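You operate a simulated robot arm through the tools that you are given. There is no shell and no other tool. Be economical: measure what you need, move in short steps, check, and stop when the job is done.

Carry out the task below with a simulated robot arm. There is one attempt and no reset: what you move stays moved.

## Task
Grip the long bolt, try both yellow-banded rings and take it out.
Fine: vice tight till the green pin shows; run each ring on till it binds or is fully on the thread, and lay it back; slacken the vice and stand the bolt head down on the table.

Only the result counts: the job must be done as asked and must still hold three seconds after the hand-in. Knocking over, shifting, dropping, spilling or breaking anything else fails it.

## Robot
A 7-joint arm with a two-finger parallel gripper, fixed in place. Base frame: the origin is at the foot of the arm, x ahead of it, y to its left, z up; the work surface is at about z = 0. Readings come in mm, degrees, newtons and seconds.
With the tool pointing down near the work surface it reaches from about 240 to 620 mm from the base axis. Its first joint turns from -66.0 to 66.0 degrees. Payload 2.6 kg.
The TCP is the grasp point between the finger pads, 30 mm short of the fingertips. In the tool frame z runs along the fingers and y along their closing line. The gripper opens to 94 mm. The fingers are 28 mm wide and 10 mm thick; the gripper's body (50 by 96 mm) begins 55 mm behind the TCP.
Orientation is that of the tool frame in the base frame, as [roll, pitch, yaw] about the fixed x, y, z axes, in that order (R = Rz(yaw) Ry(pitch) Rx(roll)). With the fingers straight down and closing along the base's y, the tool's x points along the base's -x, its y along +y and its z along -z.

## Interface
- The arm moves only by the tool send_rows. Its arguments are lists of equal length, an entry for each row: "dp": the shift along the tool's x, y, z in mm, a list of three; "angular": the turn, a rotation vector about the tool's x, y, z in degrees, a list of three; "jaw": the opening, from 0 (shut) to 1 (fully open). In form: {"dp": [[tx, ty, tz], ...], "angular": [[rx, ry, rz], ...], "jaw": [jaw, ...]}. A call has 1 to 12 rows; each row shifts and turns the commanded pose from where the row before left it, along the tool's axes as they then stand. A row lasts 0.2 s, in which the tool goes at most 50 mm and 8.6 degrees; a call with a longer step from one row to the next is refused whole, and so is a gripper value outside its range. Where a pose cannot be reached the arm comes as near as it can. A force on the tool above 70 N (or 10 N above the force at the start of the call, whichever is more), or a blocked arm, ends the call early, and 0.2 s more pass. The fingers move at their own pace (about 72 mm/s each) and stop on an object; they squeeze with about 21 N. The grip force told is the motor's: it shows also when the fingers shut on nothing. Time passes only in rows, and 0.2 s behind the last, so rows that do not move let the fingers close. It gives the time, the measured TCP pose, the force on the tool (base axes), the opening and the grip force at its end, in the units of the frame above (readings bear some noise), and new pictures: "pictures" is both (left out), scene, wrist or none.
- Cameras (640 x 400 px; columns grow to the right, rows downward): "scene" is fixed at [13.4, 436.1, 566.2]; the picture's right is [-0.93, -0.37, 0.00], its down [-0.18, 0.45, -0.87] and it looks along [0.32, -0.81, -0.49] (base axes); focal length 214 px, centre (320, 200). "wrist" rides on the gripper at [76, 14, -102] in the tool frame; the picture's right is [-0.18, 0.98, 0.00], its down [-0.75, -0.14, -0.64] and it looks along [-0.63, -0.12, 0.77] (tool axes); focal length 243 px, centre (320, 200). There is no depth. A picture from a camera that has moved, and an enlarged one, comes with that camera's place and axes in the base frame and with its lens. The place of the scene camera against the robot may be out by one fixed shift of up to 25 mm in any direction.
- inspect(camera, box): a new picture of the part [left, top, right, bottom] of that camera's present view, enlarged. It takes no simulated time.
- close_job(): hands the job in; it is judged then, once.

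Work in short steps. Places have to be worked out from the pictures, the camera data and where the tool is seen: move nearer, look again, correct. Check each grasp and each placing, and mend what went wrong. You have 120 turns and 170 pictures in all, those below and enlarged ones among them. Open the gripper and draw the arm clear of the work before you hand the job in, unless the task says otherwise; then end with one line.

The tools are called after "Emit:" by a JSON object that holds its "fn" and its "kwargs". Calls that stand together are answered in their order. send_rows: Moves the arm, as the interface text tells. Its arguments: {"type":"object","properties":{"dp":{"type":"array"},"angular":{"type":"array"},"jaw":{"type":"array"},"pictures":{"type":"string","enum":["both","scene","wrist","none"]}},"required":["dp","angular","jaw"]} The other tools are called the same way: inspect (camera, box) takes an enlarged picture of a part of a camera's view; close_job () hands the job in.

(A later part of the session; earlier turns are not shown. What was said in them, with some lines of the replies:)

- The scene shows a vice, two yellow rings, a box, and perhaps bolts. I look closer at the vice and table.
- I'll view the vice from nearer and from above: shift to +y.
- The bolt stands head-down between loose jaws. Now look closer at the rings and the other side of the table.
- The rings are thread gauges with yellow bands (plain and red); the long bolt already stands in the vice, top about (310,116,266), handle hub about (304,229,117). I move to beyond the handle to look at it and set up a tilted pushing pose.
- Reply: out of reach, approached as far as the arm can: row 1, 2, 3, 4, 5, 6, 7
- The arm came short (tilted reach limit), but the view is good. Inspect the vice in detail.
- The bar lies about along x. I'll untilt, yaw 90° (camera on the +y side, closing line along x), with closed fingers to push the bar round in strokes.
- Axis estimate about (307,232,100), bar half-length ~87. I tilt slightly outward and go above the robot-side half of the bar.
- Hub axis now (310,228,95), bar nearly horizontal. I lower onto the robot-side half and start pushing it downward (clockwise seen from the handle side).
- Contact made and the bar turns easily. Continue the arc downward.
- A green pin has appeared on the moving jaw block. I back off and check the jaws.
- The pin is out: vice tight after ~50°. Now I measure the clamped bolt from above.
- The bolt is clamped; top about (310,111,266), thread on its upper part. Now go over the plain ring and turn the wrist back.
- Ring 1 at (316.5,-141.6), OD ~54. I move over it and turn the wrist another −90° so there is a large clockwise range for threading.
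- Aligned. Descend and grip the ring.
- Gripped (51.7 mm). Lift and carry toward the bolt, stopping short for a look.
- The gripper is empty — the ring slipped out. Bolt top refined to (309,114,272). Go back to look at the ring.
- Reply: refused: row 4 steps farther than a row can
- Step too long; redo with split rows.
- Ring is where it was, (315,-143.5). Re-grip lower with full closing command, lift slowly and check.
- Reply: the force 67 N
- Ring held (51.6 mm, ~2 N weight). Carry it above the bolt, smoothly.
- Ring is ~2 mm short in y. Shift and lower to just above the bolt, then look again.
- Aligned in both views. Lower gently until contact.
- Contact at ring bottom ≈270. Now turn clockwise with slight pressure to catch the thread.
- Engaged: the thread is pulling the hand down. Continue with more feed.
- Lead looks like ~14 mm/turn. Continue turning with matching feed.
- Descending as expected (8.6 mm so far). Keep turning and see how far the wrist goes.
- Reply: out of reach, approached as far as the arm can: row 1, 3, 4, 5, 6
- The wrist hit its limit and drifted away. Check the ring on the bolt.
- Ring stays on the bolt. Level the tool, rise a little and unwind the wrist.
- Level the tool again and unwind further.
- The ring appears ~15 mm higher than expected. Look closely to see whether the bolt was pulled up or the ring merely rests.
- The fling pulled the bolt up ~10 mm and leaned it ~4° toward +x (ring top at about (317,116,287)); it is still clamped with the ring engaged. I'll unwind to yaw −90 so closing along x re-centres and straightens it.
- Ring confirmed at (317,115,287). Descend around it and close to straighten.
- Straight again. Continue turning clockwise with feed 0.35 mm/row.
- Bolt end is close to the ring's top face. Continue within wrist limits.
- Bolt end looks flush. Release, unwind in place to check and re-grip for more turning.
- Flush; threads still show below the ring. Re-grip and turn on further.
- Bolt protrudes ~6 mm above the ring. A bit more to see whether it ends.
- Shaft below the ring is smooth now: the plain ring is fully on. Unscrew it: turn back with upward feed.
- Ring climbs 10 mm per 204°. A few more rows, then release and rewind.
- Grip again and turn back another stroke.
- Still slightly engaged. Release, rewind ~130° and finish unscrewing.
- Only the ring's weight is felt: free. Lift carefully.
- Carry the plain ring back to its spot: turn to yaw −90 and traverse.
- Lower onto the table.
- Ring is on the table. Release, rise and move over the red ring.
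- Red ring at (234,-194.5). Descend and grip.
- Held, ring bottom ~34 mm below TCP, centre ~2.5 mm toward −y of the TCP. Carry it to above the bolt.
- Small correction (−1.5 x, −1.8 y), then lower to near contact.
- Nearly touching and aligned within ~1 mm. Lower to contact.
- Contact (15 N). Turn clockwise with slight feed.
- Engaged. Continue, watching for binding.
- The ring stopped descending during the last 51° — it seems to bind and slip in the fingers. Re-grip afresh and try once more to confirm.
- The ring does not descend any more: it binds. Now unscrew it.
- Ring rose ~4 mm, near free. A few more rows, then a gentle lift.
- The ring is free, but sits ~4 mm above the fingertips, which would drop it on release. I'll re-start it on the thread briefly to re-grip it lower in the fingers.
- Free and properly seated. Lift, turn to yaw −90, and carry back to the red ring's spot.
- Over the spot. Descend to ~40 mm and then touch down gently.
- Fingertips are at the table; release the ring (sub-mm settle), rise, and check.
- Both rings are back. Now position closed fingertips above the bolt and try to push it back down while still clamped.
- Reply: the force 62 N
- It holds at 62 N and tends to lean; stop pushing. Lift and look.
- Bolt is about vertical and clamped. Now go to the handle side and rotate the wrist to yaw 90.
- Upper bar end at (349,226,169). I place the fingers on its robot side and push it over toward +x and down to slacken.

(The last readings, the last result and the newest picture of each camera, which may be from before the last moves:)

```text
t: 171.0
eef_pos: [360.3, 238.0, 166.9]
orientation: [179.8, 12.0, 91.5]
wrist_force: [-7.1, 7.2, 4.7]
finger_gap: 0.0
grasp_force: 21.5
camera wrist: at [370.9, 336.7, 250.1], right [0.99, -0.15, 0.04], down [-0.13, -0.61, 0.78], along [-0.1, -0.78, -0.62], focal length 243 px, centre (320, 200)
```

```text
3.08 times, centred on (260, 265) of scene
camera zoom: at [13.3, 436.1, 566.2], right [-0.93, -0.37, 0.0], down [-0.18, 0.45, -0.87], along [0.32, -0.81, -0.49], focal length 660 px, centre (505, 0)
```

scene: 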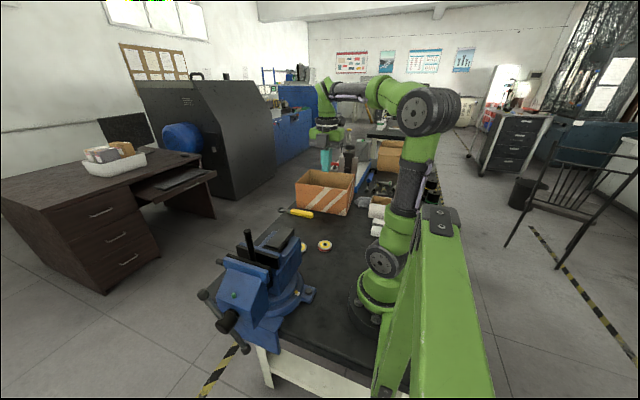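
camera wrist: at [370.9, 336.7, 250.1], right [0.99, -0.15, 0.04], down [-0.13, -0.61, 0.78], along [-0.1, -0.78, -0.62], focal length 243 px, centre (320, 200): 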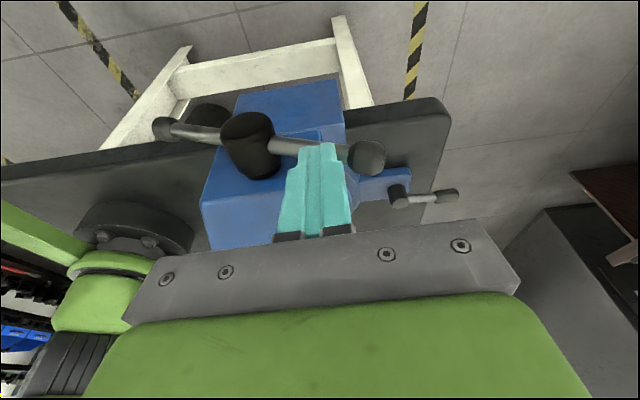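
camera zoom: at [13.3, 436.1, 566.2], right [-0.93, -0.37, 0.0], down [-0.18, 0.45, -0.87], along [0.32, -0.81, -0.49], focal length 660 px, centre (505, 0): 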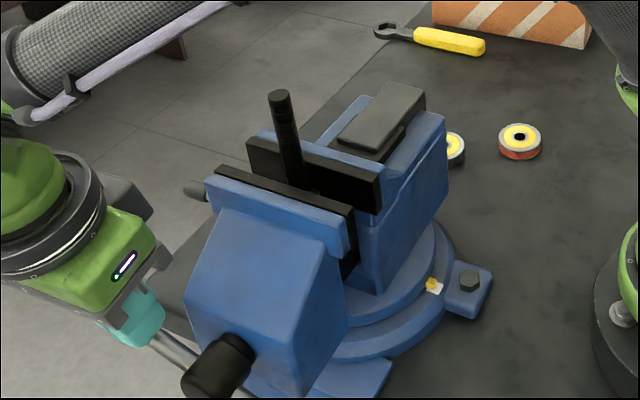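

The pin has gone in. Continue opening.

Emit:
{"fn": "send_rows", "kwargs": {"dp": [[2.2, 6.9, 10.3], [2.4, 4.6, 11.4], [2.6, 2.3, 12.1], [1.9, 0.4, 9], [0, 0, 0]], "angular": [[0, 0, 0], [0, 0, 0], [0, 0, 0], [0, 0, 0], [0, 0, 0]], "jaw": [0, 0, 0, 0, 0], "pictures": "wrist"}}

Emit:
{"fn": "inspect", "kwargs": {"camera": "scene", "box": [190, 200, 330, 330]}}

```text
t: 172.2
eef_pos: [375.7, 239.1, 121.5]
orientation: [179.9, 12.0, 91.5]
wrist_force: [1.2, 4.4, 2.8]
finger_gap: 0.0
grasp_force: 20.4
camera wrist: at [385.9, 336.8, 205.4], right [0.99, -0.16, 0.04], down [-0.13, -0.61, 0.78], along [-0.1, -0.78, -0.62], focal length 243 px, centre (320, 200)
```

wrist: 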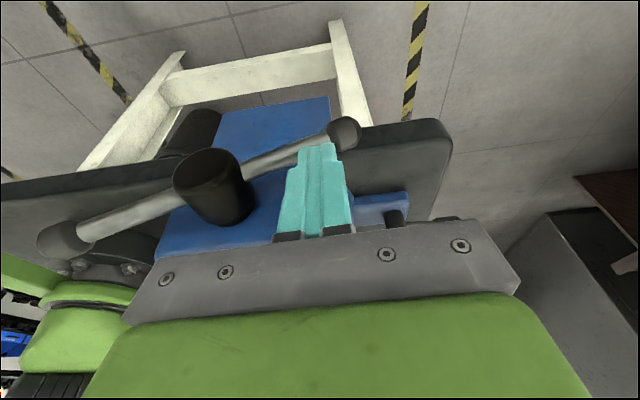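

```text
3.08 times, centred on (260, 265) of scene
camera zoom: at [13.4, 436.1, 566.2], right [-0.93, -0.37, 0.0], down [-0.18, 0.45, -0.87], along [0.32, -0.81, -0.49], focal length 660 px, centre (505, 0)
```

zoom: 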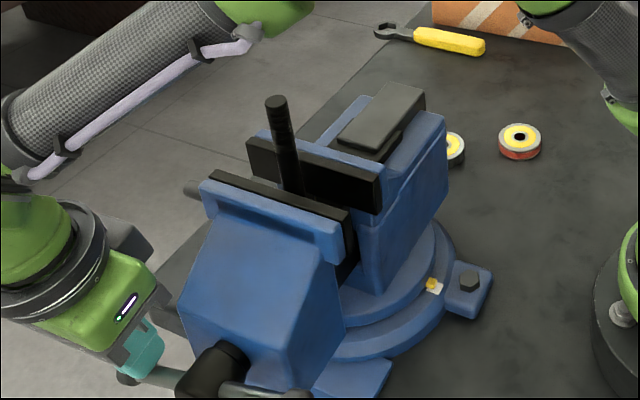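

Vice is open and the bolt stands. Rise and look at the jaw gap versus the head.

Emit:
{"fn": "send_rows", "kwargs": {"dp": [[0, 0, -45], [0, 0, -45], [0, 0, -45], [0, 0, -45], [0, 0, -40], [-40, -15, 0], [-40, -15, 0], [-40, -15, 0], [0, 0, 0]], "angular": [[0, 0, 0], [0, 0, 0], [0, 0, 0], [0, 6, 0], [0, 6, 0], [0, 0, 0], [0, 0, 0], [0, 0, 0], [0, 0, 0]], "jaw": [0, 0, 0, 0, 0, 0, 0, 0.5, 0.5], "pictures": "wrist"}}

Emit:
{"fn": "inspect", "kwargs": {"camera": "wrist", "box": [230, 40, 410, 200]}}

```text
t: 174.2
eef_pos: [331.7, 161.1, 338.0]
orientation: [179.9, 0.0, 91.4]
wrist_force: [-0.3, 0.1, -0.3]
finger_gap: 47.1
grasp_force: 0.1
camera wrist: at [342.1, 239.4, 439.8], right [0.99, -0.16, 0.0], down [-0.12, -0.76, 0.64], along [-0.1, -0.63, -0.77], focal length 243 px, centre (320, 200)
```

wrist: 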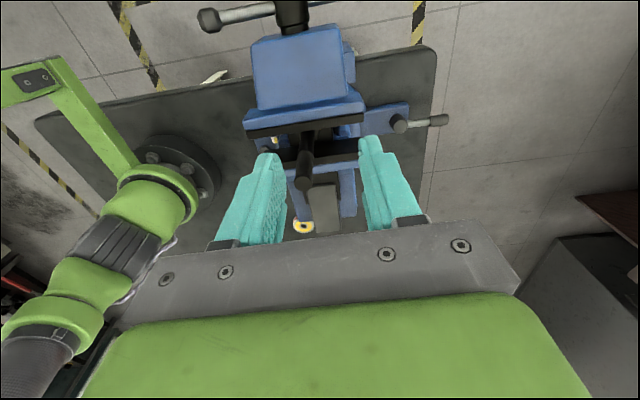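

```text
2.50 times, centred on (320, 120) of wrist
camera zoom: at [342.1, 239.4, 439.8], right [0.99, -0.16, 0.0], down [-0.12, -0.76, 0.64], along [-0.1, -0.63, -0.77], focal length 606 px, centre (320, 400)
```

zoom: 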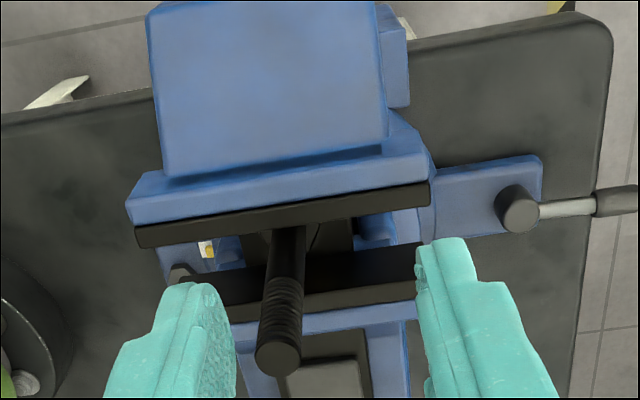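

Gap is about 20–23 mm; to be safe for the head I open the vice by another ~50°.

Emit:
{"fn": "send_rows", "kwargs": {"dp": [[38, 20, 0], [38, 21, 0], [0, 0, 0], [0, 0, 0], [8.4, 0, 39], [8.4, 0, 39], [8.4, 0, 39], [8.4, 0, 39], [8.4, 0, 39], [0, 0, 0]], "angular": [[0, 0, 0], [0, 0, 0], [0, -6, 0], [0, -6, 0], [0, 0, 0], [0, 0, 0], [0, 0, 0], [0, 0, 0], [0, 0, 0], [0, 0, 0]], "jaw": [0, 0, 0, 0, 0, 0, 0, 0, 0, 0], "pictures": "none"}}

Emit:
{"fn": "send_rows", "kwargs": {"dp": [[1.9, 0, 9], [1.9, -0.5, 9], [1.9, -0.9, 9], [1.9, -2.3, 8.9], [1.9, -3.7, 8.7], [1.7, -5.1, 8.1], [1.6, -6.7, 7.5], [0, 0, 0]], "angular": [[0, 0, 0], [0, 0, 0], [0, 0, 0], [0, 0, 0], [0, 0, 0], [0, 0, 0], [0, 0, 0], [0, 0, 0]], "jaw": [0, 0, 0, 0, 0, 0, 0, 0], "pictures": "wrist"}}

Emit:
{"fn": "inspect", "kwargs": {"camera": "scene", "box": [190, 200, 330, 330]}}

```text
t: 176.4
eef_pos: [370.4, 237.1, 139.7]
orientation: [-180.0, 12.1, 91.4]
wrist_force: [0.3, -0.1, -0.3]
finger_gap: 0.2
grasp_force: 21.4
```

```text
t: 178.2
eef_pos: [361.4, 237.2, 85.0]
orientation: [178.2, 11.6, 91.5]
wrist_force: [41.0, -0.7, 54.3]
finger_gap: 0.0
grasp_force: 20.5
camera wrist: at [368.3, 335.8, 169.5], right [0.99, -0.15, 0.07], down [-0.15, -0.61, 0.77], along [-0.08, -0.77, -0.63], focal length 243 px, centre (320, 200)
```

wrist: 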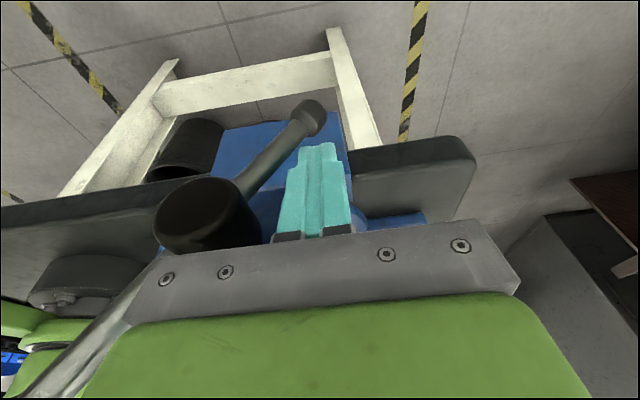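

```text
3.08 times, centred on (260, 265) of scene
camera zoom: at [13.2, 436.0, 566.3], right [-0.93, -0.37, 0.0], down [-0.18, 0.45, -0.87], along [0.32, -0.81, -0.49], focal length 660 px, centre (505, 0)
```

zoom: 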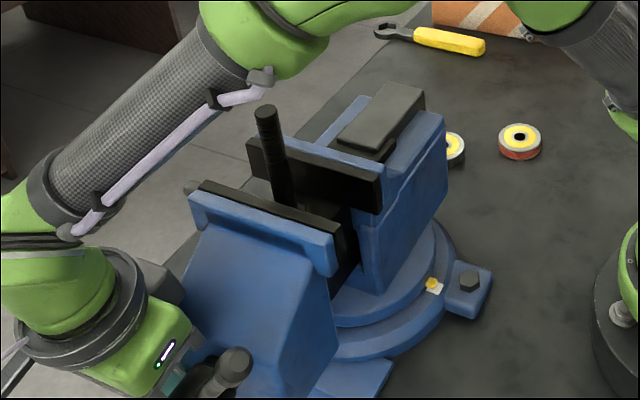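

Vice reached its open stop. Back off and look at the bolt again.

Emit:
{"fn": "send_rows", "kwargs": {"dp": [[0, 15, -5], [0, 10, -40], [0, 0, -45], [0, 0, -45], [0, 0, -45], [0, 0, -45], [0, 0, -30], [-40, -15, 0], [-40, -20, 0], [-20, -20, 0], [0, 0, 0]], "angular": [[0, 0, 0], [0, 0, 0], [0, 0, 0], [0, 0, 0], [0, 6, 0], [0, 6, 0], [0, 0, 0], [0, 0, 0], [0, 0, 0], [0, 0, 0], [0, 0, 0]], "jaw": [0, 0, 0, 0, 0, 0, 0, 0, 0.5, 0.5, 0.5], "pictures": "wrist"}}

Emit:
{"fn": "inspect", "kwargs": {"camera": "wrist", "box": [230, 40, 410, 200]}}

Emit:
{"fn": "inspect", "kwargs": {"camera": "scene", "box": [190, 200, 330, 330]}}

```text
t: 180.6
eef_pos: [321.1, 176.7, 328.1]
orientation: [-180.0, -0.1, 91.6]
wrist_force: [-0.2, 0.2, 0.8]
finger_gap: 46.9
grasp_force: 0.1
camera wrist: at [331.9, 255.1, 429.9], right [0.99, -0.16, 0.0], down [-0.12, -0.76, 0.64], along [-0.1, -0.63, -0.77], focal length 243 px, centre (320, 200)
```

wrist: 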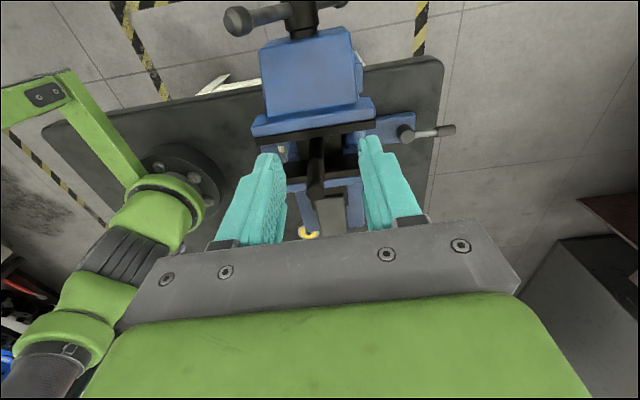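

```text
2.50 times, centred on (320, 120) of wrist
camera zoom: at [331.9, 255.1, 429.9], right [0.99, -0.16, 0.0], down [-0.12, -0.76, 0.64], along [-0.1, -0.63, -0.77], focal length 606 px, centre (320, 400)
```

zoom: 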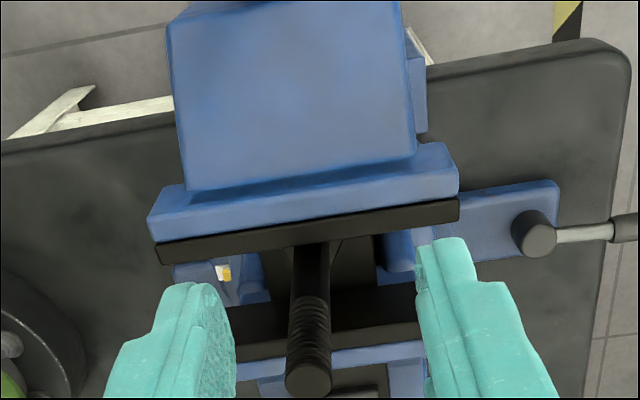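

```text
3.08 times, centred on (260, 265) of scene
camera zoom: at [13.3, 436.1, 566.2], right [-0.93, -0.37, 0.0], down [-0.18, 0.45, -0.87], along [0.32, -0.81, -0.49], focal length 660 px, centre (505, 0)
```

zoom: 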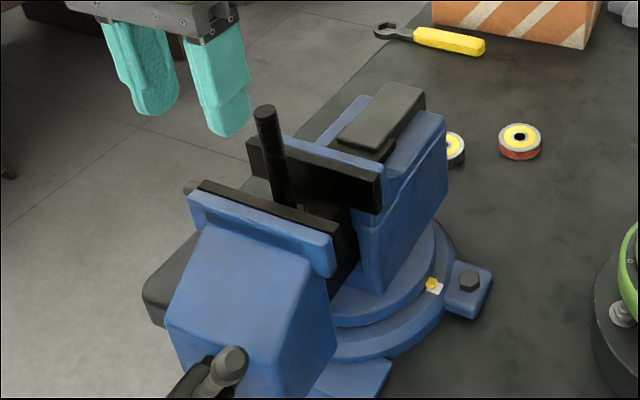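

Bolt top now about (309,132,271). Move over it (closing along x) and descend to grip the shaft.

Emit:
{"fn": "send_rows", "kwargs": {"dp": [[-22, -6, 0], [-22, -6, 0], [0, 0, 0]], "angular": [[0, 0, 0], [0, 0, 0], [0, 0, 0]], "jaw": [0.5, 0.5, 0.5], "pictures": "wrist"}}

Emit:
{"fn": "inspect", "kwargs": {"camera": "scene", "box": [200, 190, 300, 270]}}

```text
t: 181.4
eef_pos: [312.3, 133.0, 328.9]
orientation: [-179.9, 0.0, 91.4]
wrist_force: [0.6, -0.2, 0.2]
finger_gap: 46.8
grasp_force: 0.1
camera wrist: at [323.5, 211.7, 429.4], right [0.99, -0.16, 0.0], down [-0.12, -0.76, 0.64], along [-0.1, -0.63, -0.77], focal length 243 px, centre (320, 200)
```

wrist: 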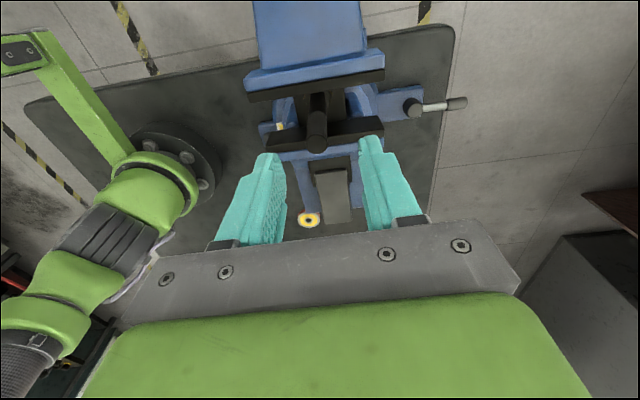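

```text
5.00 times, centred on (250, 230) of scene
camera zoom: at [13.4, 436.1, 566.2], right [-0.93, -0.37, 0.0], down [-0.18, 0.45, -0.87], along [0.32, -0.81, -0.49], focal length 1072 px, centre (670, 50)
```

zoom: 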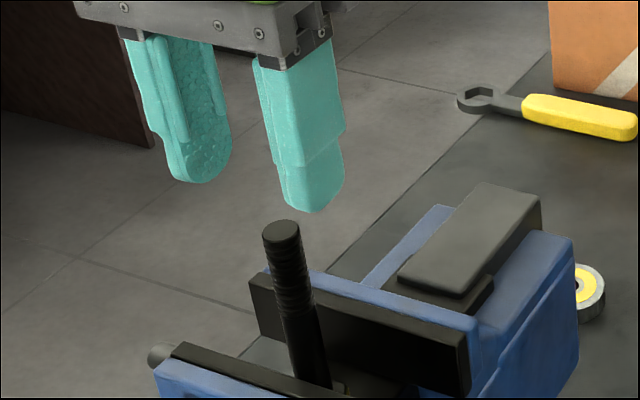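

Shift slightly and descend, then close.

Emit:
{"fn": "send_rows", "kwargs": {"dp": [[-1, -3.5, 25], [0, 0, 25], [0, 0, 20], [0, 0, 12], [0, 0, 0], [0, 0, 0], [0, 0, 0]], "angular": [[0, 0, 0], [0, 0, 0], [0, 0, 0], [0, 0, 0], [0, 0, 0], [0, 0, 0], [0, 0, 0]], "jaw": [0.5, 0.5, 0.5, 0.5, 0.3, 0, 0], "pictures": "wrist"}}

Emit:
{"fn": "inspect", "kwargs": {"camera": "scene", "box": [190, 190, 330, 310]}}

```text
t: 183.0
eef_pos: [308.6, 133.4, 247.7]
orientation: [-179.8, -0.1, 91.4]
wrist_force: [0.7, -0.4, -0.3]
finger_gap: 15.4
grasp_force: 21.4
camera wrist: at [320.3, 211.5, 347.3], right [0.99, -0.16, 0.0], down [-0.12, -0.76, 0.64], along [-0.1, -0.63, -0.77], focal length 243 px, centre (320, 200)
```

wrist: 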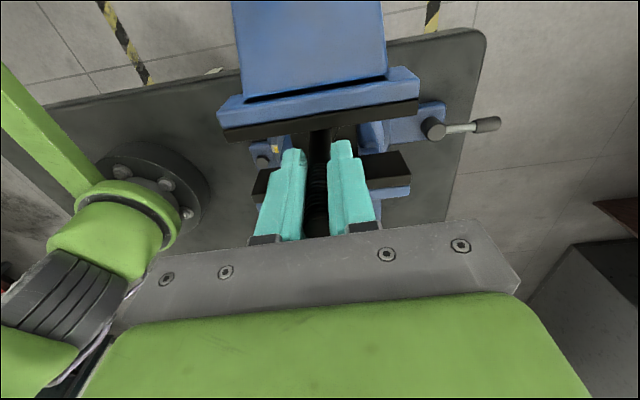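

```text
3.33 times, centred on (260, 250) of scene
camera zoom: at [13.4, 436.1, 566.2], right [-0.93, -0.37, 0.0], down [-0.18, 0.45, -0.87], along [0.32, -0.81, -0.49], focal length 715 px, centre (520, 33)
```

zoom: 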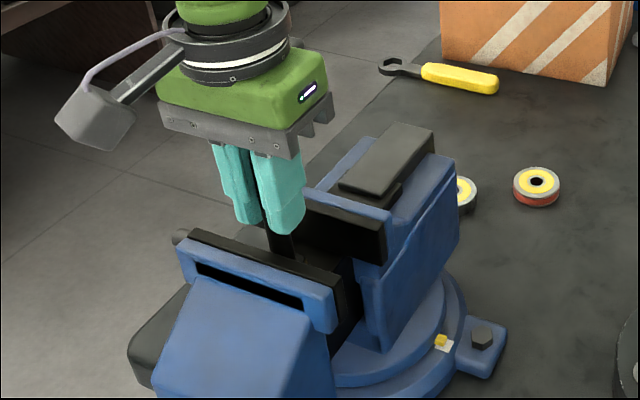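

Gripped (15.4 mm). Lift a few mm, centre between the jaws, then lift while checking force.

Emit:
{"fn": "send_rows", "kwargs": {"dp": [[0, 0, -2], [0, 0, -3], [-3, 0, 0], [-3, 0, 0], [-3, 0, 0], [0, 0, -5], [0, 0, 0]], "angular": [[0, 0, 0], [0, 0, 0], [0, 0, 0], [0, 0, 0], [0, 0, 0], [0, 0, 0], [0, 0, 0]], "jaw": [0, 0, 0, 0, 0, 0, 0], "pictures": "none"}}

Emit:
{"fn": "inspect", "kwargs": {"camera": "wrist", "box": [200, 60, 440, 240]}}

```text
t: 184.6
eef_pos: [308.6, 123.9, 256.2]
orientation: [180.0, -0.1, 91.3]
wrist_force: [0.5, 0.2, -2.3]
finger_gap: 15.5
grasp_force: 21.1
```

```text
2.22 times, centred on (320, 150) of wrist
camera zoom: at [319.7, 202.5, 357.3], right [0.99, -0.16, 0.0], down [-0.12, -0.76, 0.64], along [-0.1, -0.63, -0.77], focal length 539 px, centre (320, 311)
```

zoom: 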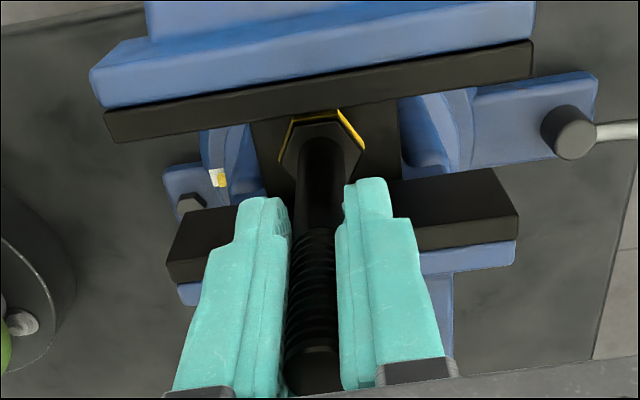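

Bolt is free (2 N). Lift on gradually.

Emit:
{"fn": "send_rows", "kwargs": {"dp": [[0, 0, -5], [0, 0, -5], [0, 0, -5], [0, 0, -5], [0, 0, -5], [0, 0, -5], [0, 0, 0]], "angular": [[0, 0, 0], [0, 0, 0], [0, 0, 0], [0, 0, 0], [0, 0, 0], [0, 0, 0], [0, 0, 0]], "jaw": [0, 0, 0, 0, 0, 0, 0], "pictures": "none"}}

Emit:
{"fn": "inspect", "kwargs": {"camera": "wrist", "box": [200, 60, 440, 240]}}

```text
t: 186.2
eef_pos: [307.6, 123.4, 286.8]
orientation: [180.0, 0.0, 91.3]
wrist_force: [0.5, 0.2, -2.3]
finger_gap: 15.6
grasp_force: 20.9
```

```text
2.22 times, centred on (320, 150) of wrist
camera zoom: at [319.2, 202.2, 388.0], right [0.99, -0.16, 0.0], down [-0.12, -0.76, 0.64], along [-0.1, -0.63, -0.77], focal length 539 px, centre (320, 311)
```

zoom: 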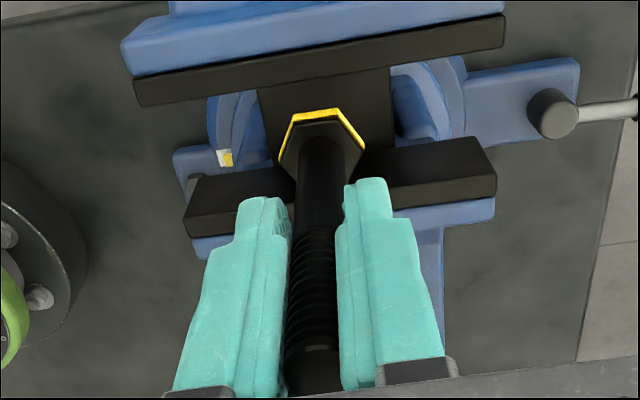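

Clear of the jaws soon. Raise to full height, then traverse to a free table spot near (345,−240).

Emit:
{"fn": "send_rows", "kwargs": {"dp": [[0, 0, -12], [0, 0, -22], [0, 0, -22], [0, 0, -9], [-10, 0, 0], [-25, 4, 0], [-38, 5, 0], [-42, 5, 0], [-42, 5, 0], [-42, 5, 0], [-42, 3, 0], [-40, 2, 0]], "angular": [[0, 0, 0], [0, 0, 0], [0, 0, 0], [0, 0, 0], [0, 0, 0], [0, 0, 0], [0, 0, 0], [0, 0, 0], [0, 0, 0], [0, 0, 0], [0, 0, 0], [0, 0, 0]], "jaw": [0, 0, 0, 0, 0, 0, 0, 0, 0, 0, 0, 0], "pictures": "none"}}

Emit:
{"fn": "send_rows", "kwargs": {"dp": [[-35, 0, 0], [-27, 0, 0], [-15, 0, 0], [-5, 0, 0], [0, 0, 0]], "angular": [[0, 0, 0], [0, 0, 0], [0, 0, 0], [0, 0, 0], [0, 0, 0]], "jaw": [0, 0, 0, 0, 0], "pictures": "both"}}

Emit:
{"fn": "inspect", "kwargs": {"camera": "scene", "box": [240, 140, 380, 260]}}

```text
t: 188.8
eef_pos: [344.9, -158.9, 351.3]
orientation: [180.0, 0.0, 91.5]
wrist_force: [0.4, 0.0, -2.4]
finger_gap: 15.5
grasp_force: 20.5
```

```text
t: 190.0
eef_pos: [347.5, -237.5, 352.2]
orientation: [180.0, 0.0, 91.4]
wrist_force: [0.0, 0.9, -3.0]
finger_gap: 15.5
grasp_force: 20.6
camera wrist: at [358.4, -160.4, 453.0], right [0.99, -0.16, 0.0], down [-0.12, -0.76, 0.64], along [-0.1, -0.63, -0.77], focal length 243 px, centre (320, 200)
```

scene: 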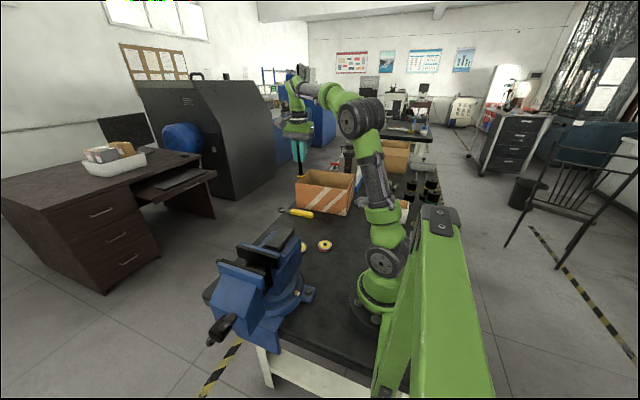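
wrist: 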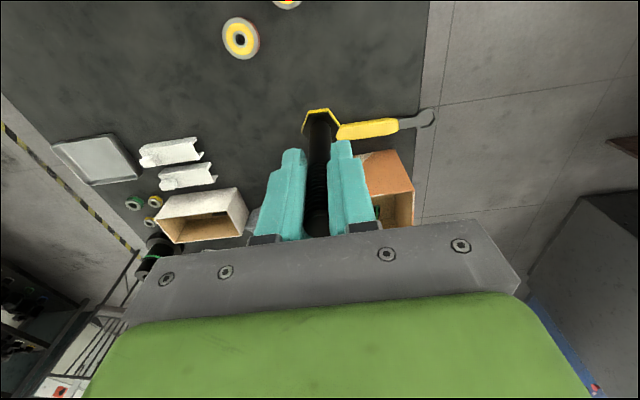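

```text
3.33 times, centred on (310, 200) of scene
camera zoom: at [13.4, 436.1, 566.2], right [-0.93, -0.37, 0.0], down [-0.18, 0.45, -0.87], along [0.32, -0.81, -0.49], focal length 715 px, centre (353, 200)
```

zoom: 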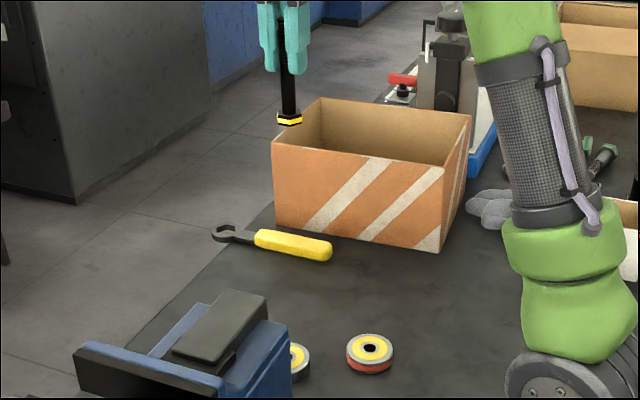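

Spot below is free. Descend to ~8 mm above the table.

Emit:
{"fn": "send_rows", "kwargs": {"dp": [[0, 0, 15], [0, 0, 30], [0, 0, 40], [0, 0, 45], [0, 0, 40], [0, 0, 30], [0, 0, 20], [0, 0, 12], [0, 0, 6], [0, 0, 0]], "angular": [[0, 0, 0], [0, 0, 0], [0, 0, 0], [0, 0, 0], [0, 0, 0], [0, 0, 0], [0, 0, 0], [0, 0, 0], [0, 0, 0], [0, 0, 0]], "jaw": [0, 0, 0, 0, 0, 0, 0, 0, 0, 0], "pictures": "wrist"}}

Emit:
{"fn": "inspect", "kwargs": {"camera": "scene", "box": [270, 150, 340, 220]}}

```text
t: 192.2
eef_pos: [345.9, -240.9, 112.3]
orientation: [-179.9, 0.0, 91.4]
wrist_force: [0.1, 0.6, -2.4]
finger_gap: 15.7
grasp_force: 21.0
camera wrist: at [358.0, -160.8, 213.8], right [0.99, -0.16, 0.0], down [-0.12, -0.76, 0.64], along [-0.1, -0.63, -0.77], focal length 243 px, centre (320, 200)
```

wrist: 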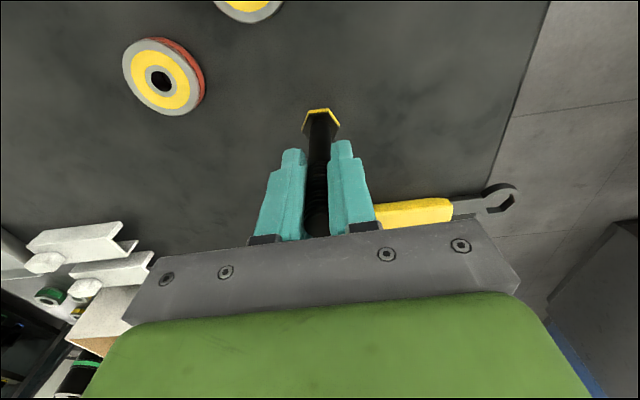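

```text
5.71 times, centred on (305, 185) of scene
camera zoom: at [13.4, 436.1, 566.2], right [-0.93, -0.37, 0.0], down [-0.18, 0.45, -0.87], along [0.32, -0.81, -0.49], focal length 1226 px, centre (406, 286)
```

zoom: 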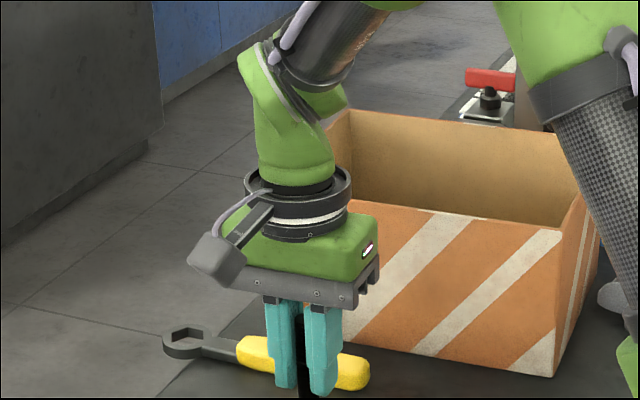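

Bolt hangs vertical. Lower until touch.

Emit:
{"fn": "send_rows", "kwargs": {"dp": [[0, 0, 4], [0, 0, 3], [0, 0, 1], [0, 0, 1], [0, 0, 1], [0, 0, 0]], "angular": [[0, 0, 0], [0, 0, 0], [0, 0, 0], [0, 0, 0], [0, 0, 0], [0, 0, 0]], "jaw": [0, 0, 0, 0, 0, 0], "pictures": "none"}}

Emit:
{"fn": "inspect", "kwargs": {"camera": "scene", "box": [280, 190, 340, 240]}}

```text
t: 193.6
eef_pos: [345.9, -239.5, 101.5]
orientation: [180.0, 0.1, 91.4]
wrist_force: [-0.5, 0.5, -1.9]
finger_gap: 15.6
grasp_force: 21.0
```

```text
8.00 times, centred on (310, 215) of scene
camera zoom: at [13.4, 436.1, 566.2], right [-0.93, -0.37, 0.0], down [-0.18, 0.45, -0.87], along [0.32, -0.81, -0.49], focal length 1716 px, centre (400, 80)
```

zoom: 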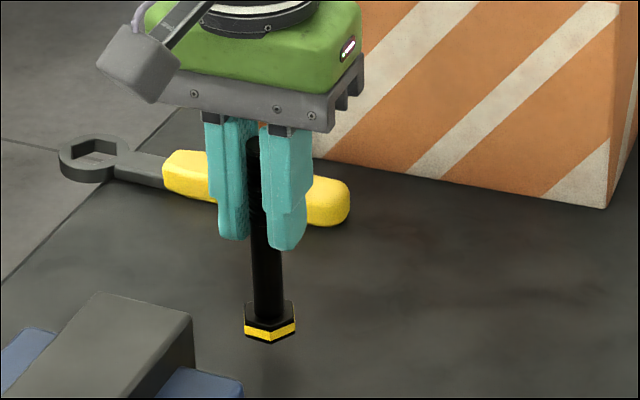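

Still some gap below the head. Continue in 1 mm rows.

Emit:
{"fn": "send_rows", "kwargs": {"dp": [[0, 0, 1], [0, 0, 1], [0, 0, 1], [0, 0, 1], [0, 0, 0]], "angular": [[0, 0, 0], [0, 0, 0], [0, 0, 0], [0, 0, 0], [0, 0, 0]], "jaw": [0, 0, 0, 0, 0], "pictures": "none"}}

Emit:
{"fn": "send_rows", "kwargs": {"dp": [[0, 0, 1], [0, 0, 1], [0, 0, 1], [0, 0, 0]], "angular": [[0, 0, 0], [0, 0, 0], [0, 0, 0], [0, 0, 0]], "jaw": [0, 0, 0, 0], "pictures": "none"}}

Emit:
{"fn": "inspect", "kwargs": {"camera": "scene", "box": [280, 190, 340, 240]}}

```text
t: 194.8
eef_pos: [345.4, -239.1, 100.0]
orientation: [-180.0, 0.1, 91.4]
wrist_force: [-0.7, -0.6, -2.0]
finger_gap: 15.7
grasp_force: 21.0
```

```text
t: 195.8
eef_pos: [345.9, -239.2, 95.8]
orientation: [179.9, 0.0, 91.4]
wrist_force: [0.1, 0.4, -2.8]
finger_gap: 15.7
grasp_force: 21.1
```

```text
8.00 times, centred on (310, 215) of scene
camera zoom: at [13.4, 436.1, 566.2], right [-0.93, -0.37, 0.0], down [-0.18, 0.45, -0.87], along [0.32, -0.81, -0.49], focal length 1716 px, centre (400, 80)
```

zoom: 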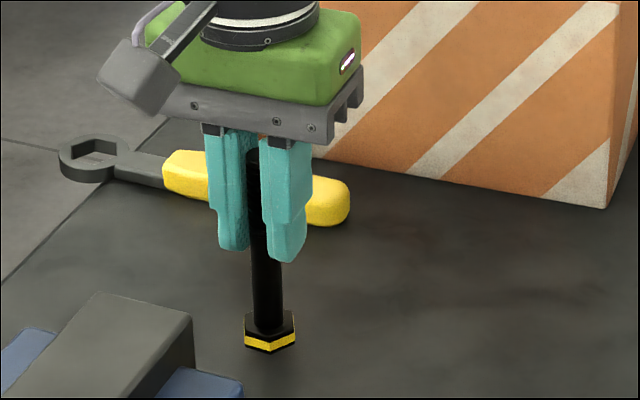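

Emit:
{"fn": "send_rows", "kwargs": {"dp": [[0, 0, 1], [0, 0, 1], [0, 0, 0]], "angular": [[0, 0, 0], [0, 0, 0], [0, 0, 0]], "jaw": [0, 0, 0], "pictures": "none"}}

Emit:
{"fn": "send_rows", "kwargs": {"dp": [[0, 0, 1], [0, 0, 1], [0, 0, 0]], "angular": [[0, 0, 0], [0, 0, 0], [0, 0, 0]], "jaw": [0, 0, 0], "pictures": "none"}}

```text
t: 196.6
eef_pos: [347.5, -238.1, 94.3]
orientation: [-179.9, 0.0, 91.3]
wrist_force: [0.0, 0.8, -1.9]
finger_gap: 15.9
grasp_force: 21.7
```

```text
t: 197.4
eef_pos: [346.8, -238.5, 92.2]
orientation: [180.0, 0.0, 91.4]
wrist_force: [-0.5, -0.3, -2.7]
finger_gap: 15.8
grasp_force: 21.3
```

Emit:
{"fn": "inspect", "kwargs": {"camera": "scene", "box": [290, 210, 330, 240]}}

Emit:
{"fn": "send_rows", "kwargs": {"dp": [[0, 0, 1], [0, 0, 1], [0, 0, 0]], "angular": [[0, 0, 0], [0, 0, 0], [0, 0, 0]], "jaw": [0, 0, 0], "pictures": "none"}}

```text
13.33 times, centred on (310, 225) of scene
camera zoom: at [13.4, 436.1, 566.2], right [-0.93, -0.37, 0.0], down [-0.18, 0.45, -0.87], along [0.32, -0.81, -0.49], focal length 2860 px, centre (453, -133)
```

zoom: 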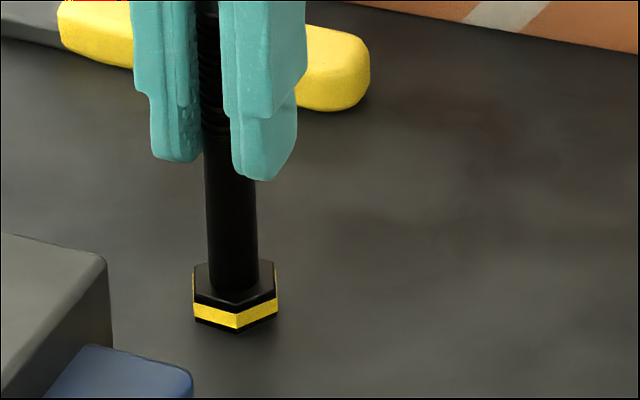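

```text
t: 198.2
eef_pos: [346.6, -238.1, 90.7]
orientation: [-180.0, 0.0, 91.4]
wrist_force: [0.0, 1.0, -3.2]
finger_gap: 15.8
grasp_force: 21.2
```

Emit:
{"fn": "send_rows", "kwargs": {"dp": [[0, 0, 1], [0, 0, 1], [0, 0, 0]], "angular": [[0, 0, 0], [0, 0, 0], [0, 0, 0]], "jaw": [0, 0, 0], "pictures": "none"}}

Emit:
{"fn": "send_rows", "kwargs": {"dp": [[0, 0, 0.8], [0, 0, 0.8], [0, 0, 0]], "angular": [[0, 0, 0], [0, 0, 0], [0, 0, 0]], "jaw": [0, 0, 0], "pictures": "none"}}

```text
t: 199.0
eef_pos: [346.6, -238.9, 88.3]
orientation: [-179.9, 0.0, 91.4]
wrist_force: [-0.4, 0.8, -0.6]
finger_gap: 15.6
grasp_force: 21.1
```

```text
t: 199.8
eef_pos: [347.5, -238.9, 88.3]
orientation: [180.0, 0.2, 91.3]
wrist_force: [-5.0, 2.2, 14.0]
finger_gap: 15.5
grasp_force: 21.0
```

Head is on the table. Ease off the pressure and open.

Emit:
{"fn": "send_rows", "kwargs": {"dp": [[0, 0, -0.9], [0, 0, 0], [0, 0, 0], [0, 0, 0], [0, 0, 0]], "angular": [[0, 0, 0], [0, 0, 0], [0, 0, 0], [0, 0, 0], [0, 0, 0]], "jaw": [0, 0, 0.2, 0.35, 0.5], "pictures": "wrist"}}

Emit:
{"fn": "inspect", "kwargs": {"camera": "scene", "box": [280, 190, 340, 240]}}

```text
t: 201.0
eef_pos: [345.9, -238.3, 87.6]
orientation: [180.0, 0.0, 91.4]
wrist_force: [-0.3, 0.6, -0.6]
finger_gap: 47.1
grasp_force: 0.0
camera wrist: at [357.8, -160.1, 189.0], right [0.99, -0.16, 0.0], down [-0.12, -0.76, 0.64], along [-0.1, -0.63, -0.77], focal length 243 px, centre (320, 200)
```

wrist: 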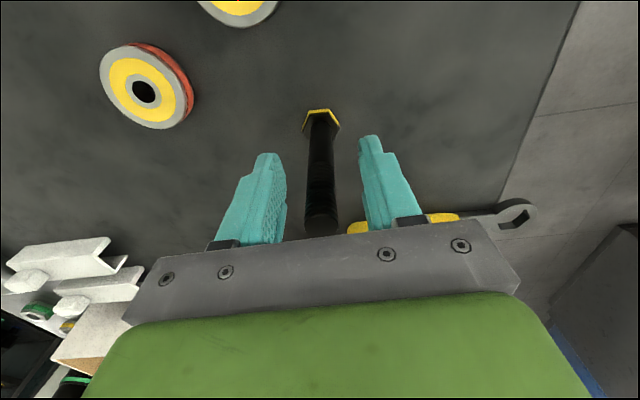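

```text
8.00 times, centred on (310, 215) of scene
camera zoom: at [13.4, 436.1, 566.2], right [-0.93, -0.37, 0.0], down [-0.18, 0.45, -0.87], along [0.32, -0.81, -0.49], focal length 1716 px, centre (400, 80)
```

zoom: 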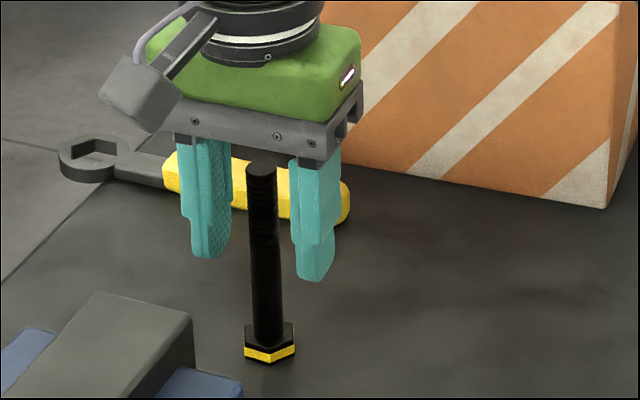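

The bolt stands on its head. Rise straight up and move clear.

Emit:
{"fn": "send_rows", "kwargs": {"dp": [[0, 0, -10], [0, 0, -25], [0, 0, -40], [0, 0, -45], [0, 0, -45], [0, 0, -45], [0, 0, -40], [40, 0, 0], [40, 0, 0], [0, 0, 0]], "angular": [[0, 0, 0], [0, 0, 0], [0, 0, 0], [0, 0, 0], [0, 0, 0], [0, 0, 0], [0, 0, 0], [0, 0, 0], [0, 0, 0], [0, 0, 0]], "jaw": [0.5, 0.5, 0.5, 0.5, 0.8, 0.8, 0.8, 0.8, 0.8, 0.8], "pictures": "scene"}}

Emit:
{"fn": "inspect", "kwargs": {"camera": "scene", "box": [190, 170, 370, 340]}}

```text
t: 203.2
eef_pos: [346.9, -156.1, 338.5]
orientation: [180.0, 0.0, 91.3]
wrist_force: [-0.7, -0.5, 0.3]
finger_gap: 75.3
grasp_force: 0.0
```

scene: 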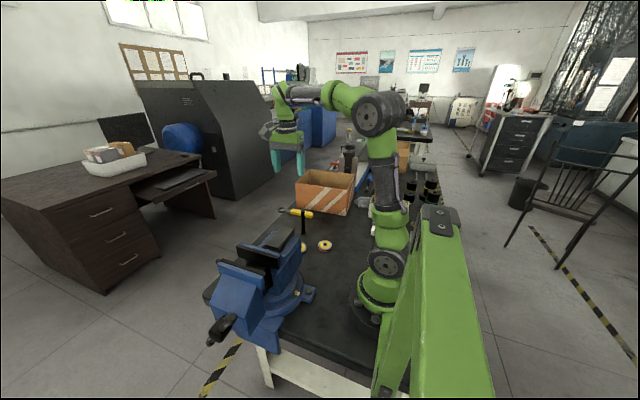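

```text
2.35 times, centred on (280, 255) of scene
camera zoom: at [13.3, 436.1, 566.2], right [-0.93, -0.37, 0.0], down [-0.18, 0.45, -0.87], along [0.32, -0.81, -0.49], focal length 505 px, centre (414, 71)
```

zoom: 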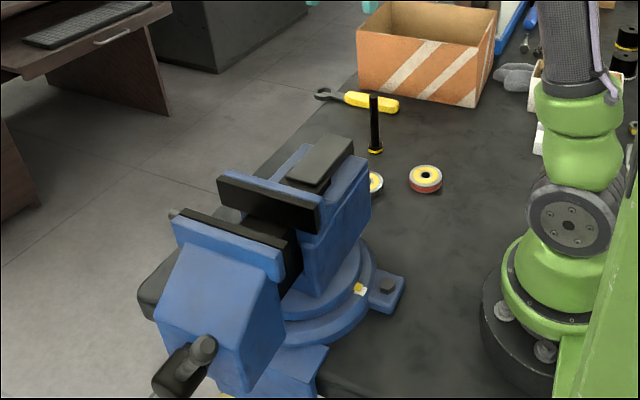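

The bolt stands head down, both rings lie at their places, the vice is slack and the arm is clear. Handing in.

Emit:
{"fn": "close_job", "kwargs": {}}

```text
The job is handed in.
```

I handed the job in: the long bolt stands head down on the table, both yellow-banded rings are back in place, and the vice is slack. The plain ring went fully onto the thread and the red one bound after about 4 mm. One slip: I ran the wrist past its limit with the plain ring on, which pulled the clamped bolt up about 10 mm and tilted it; I straightened it before going on.
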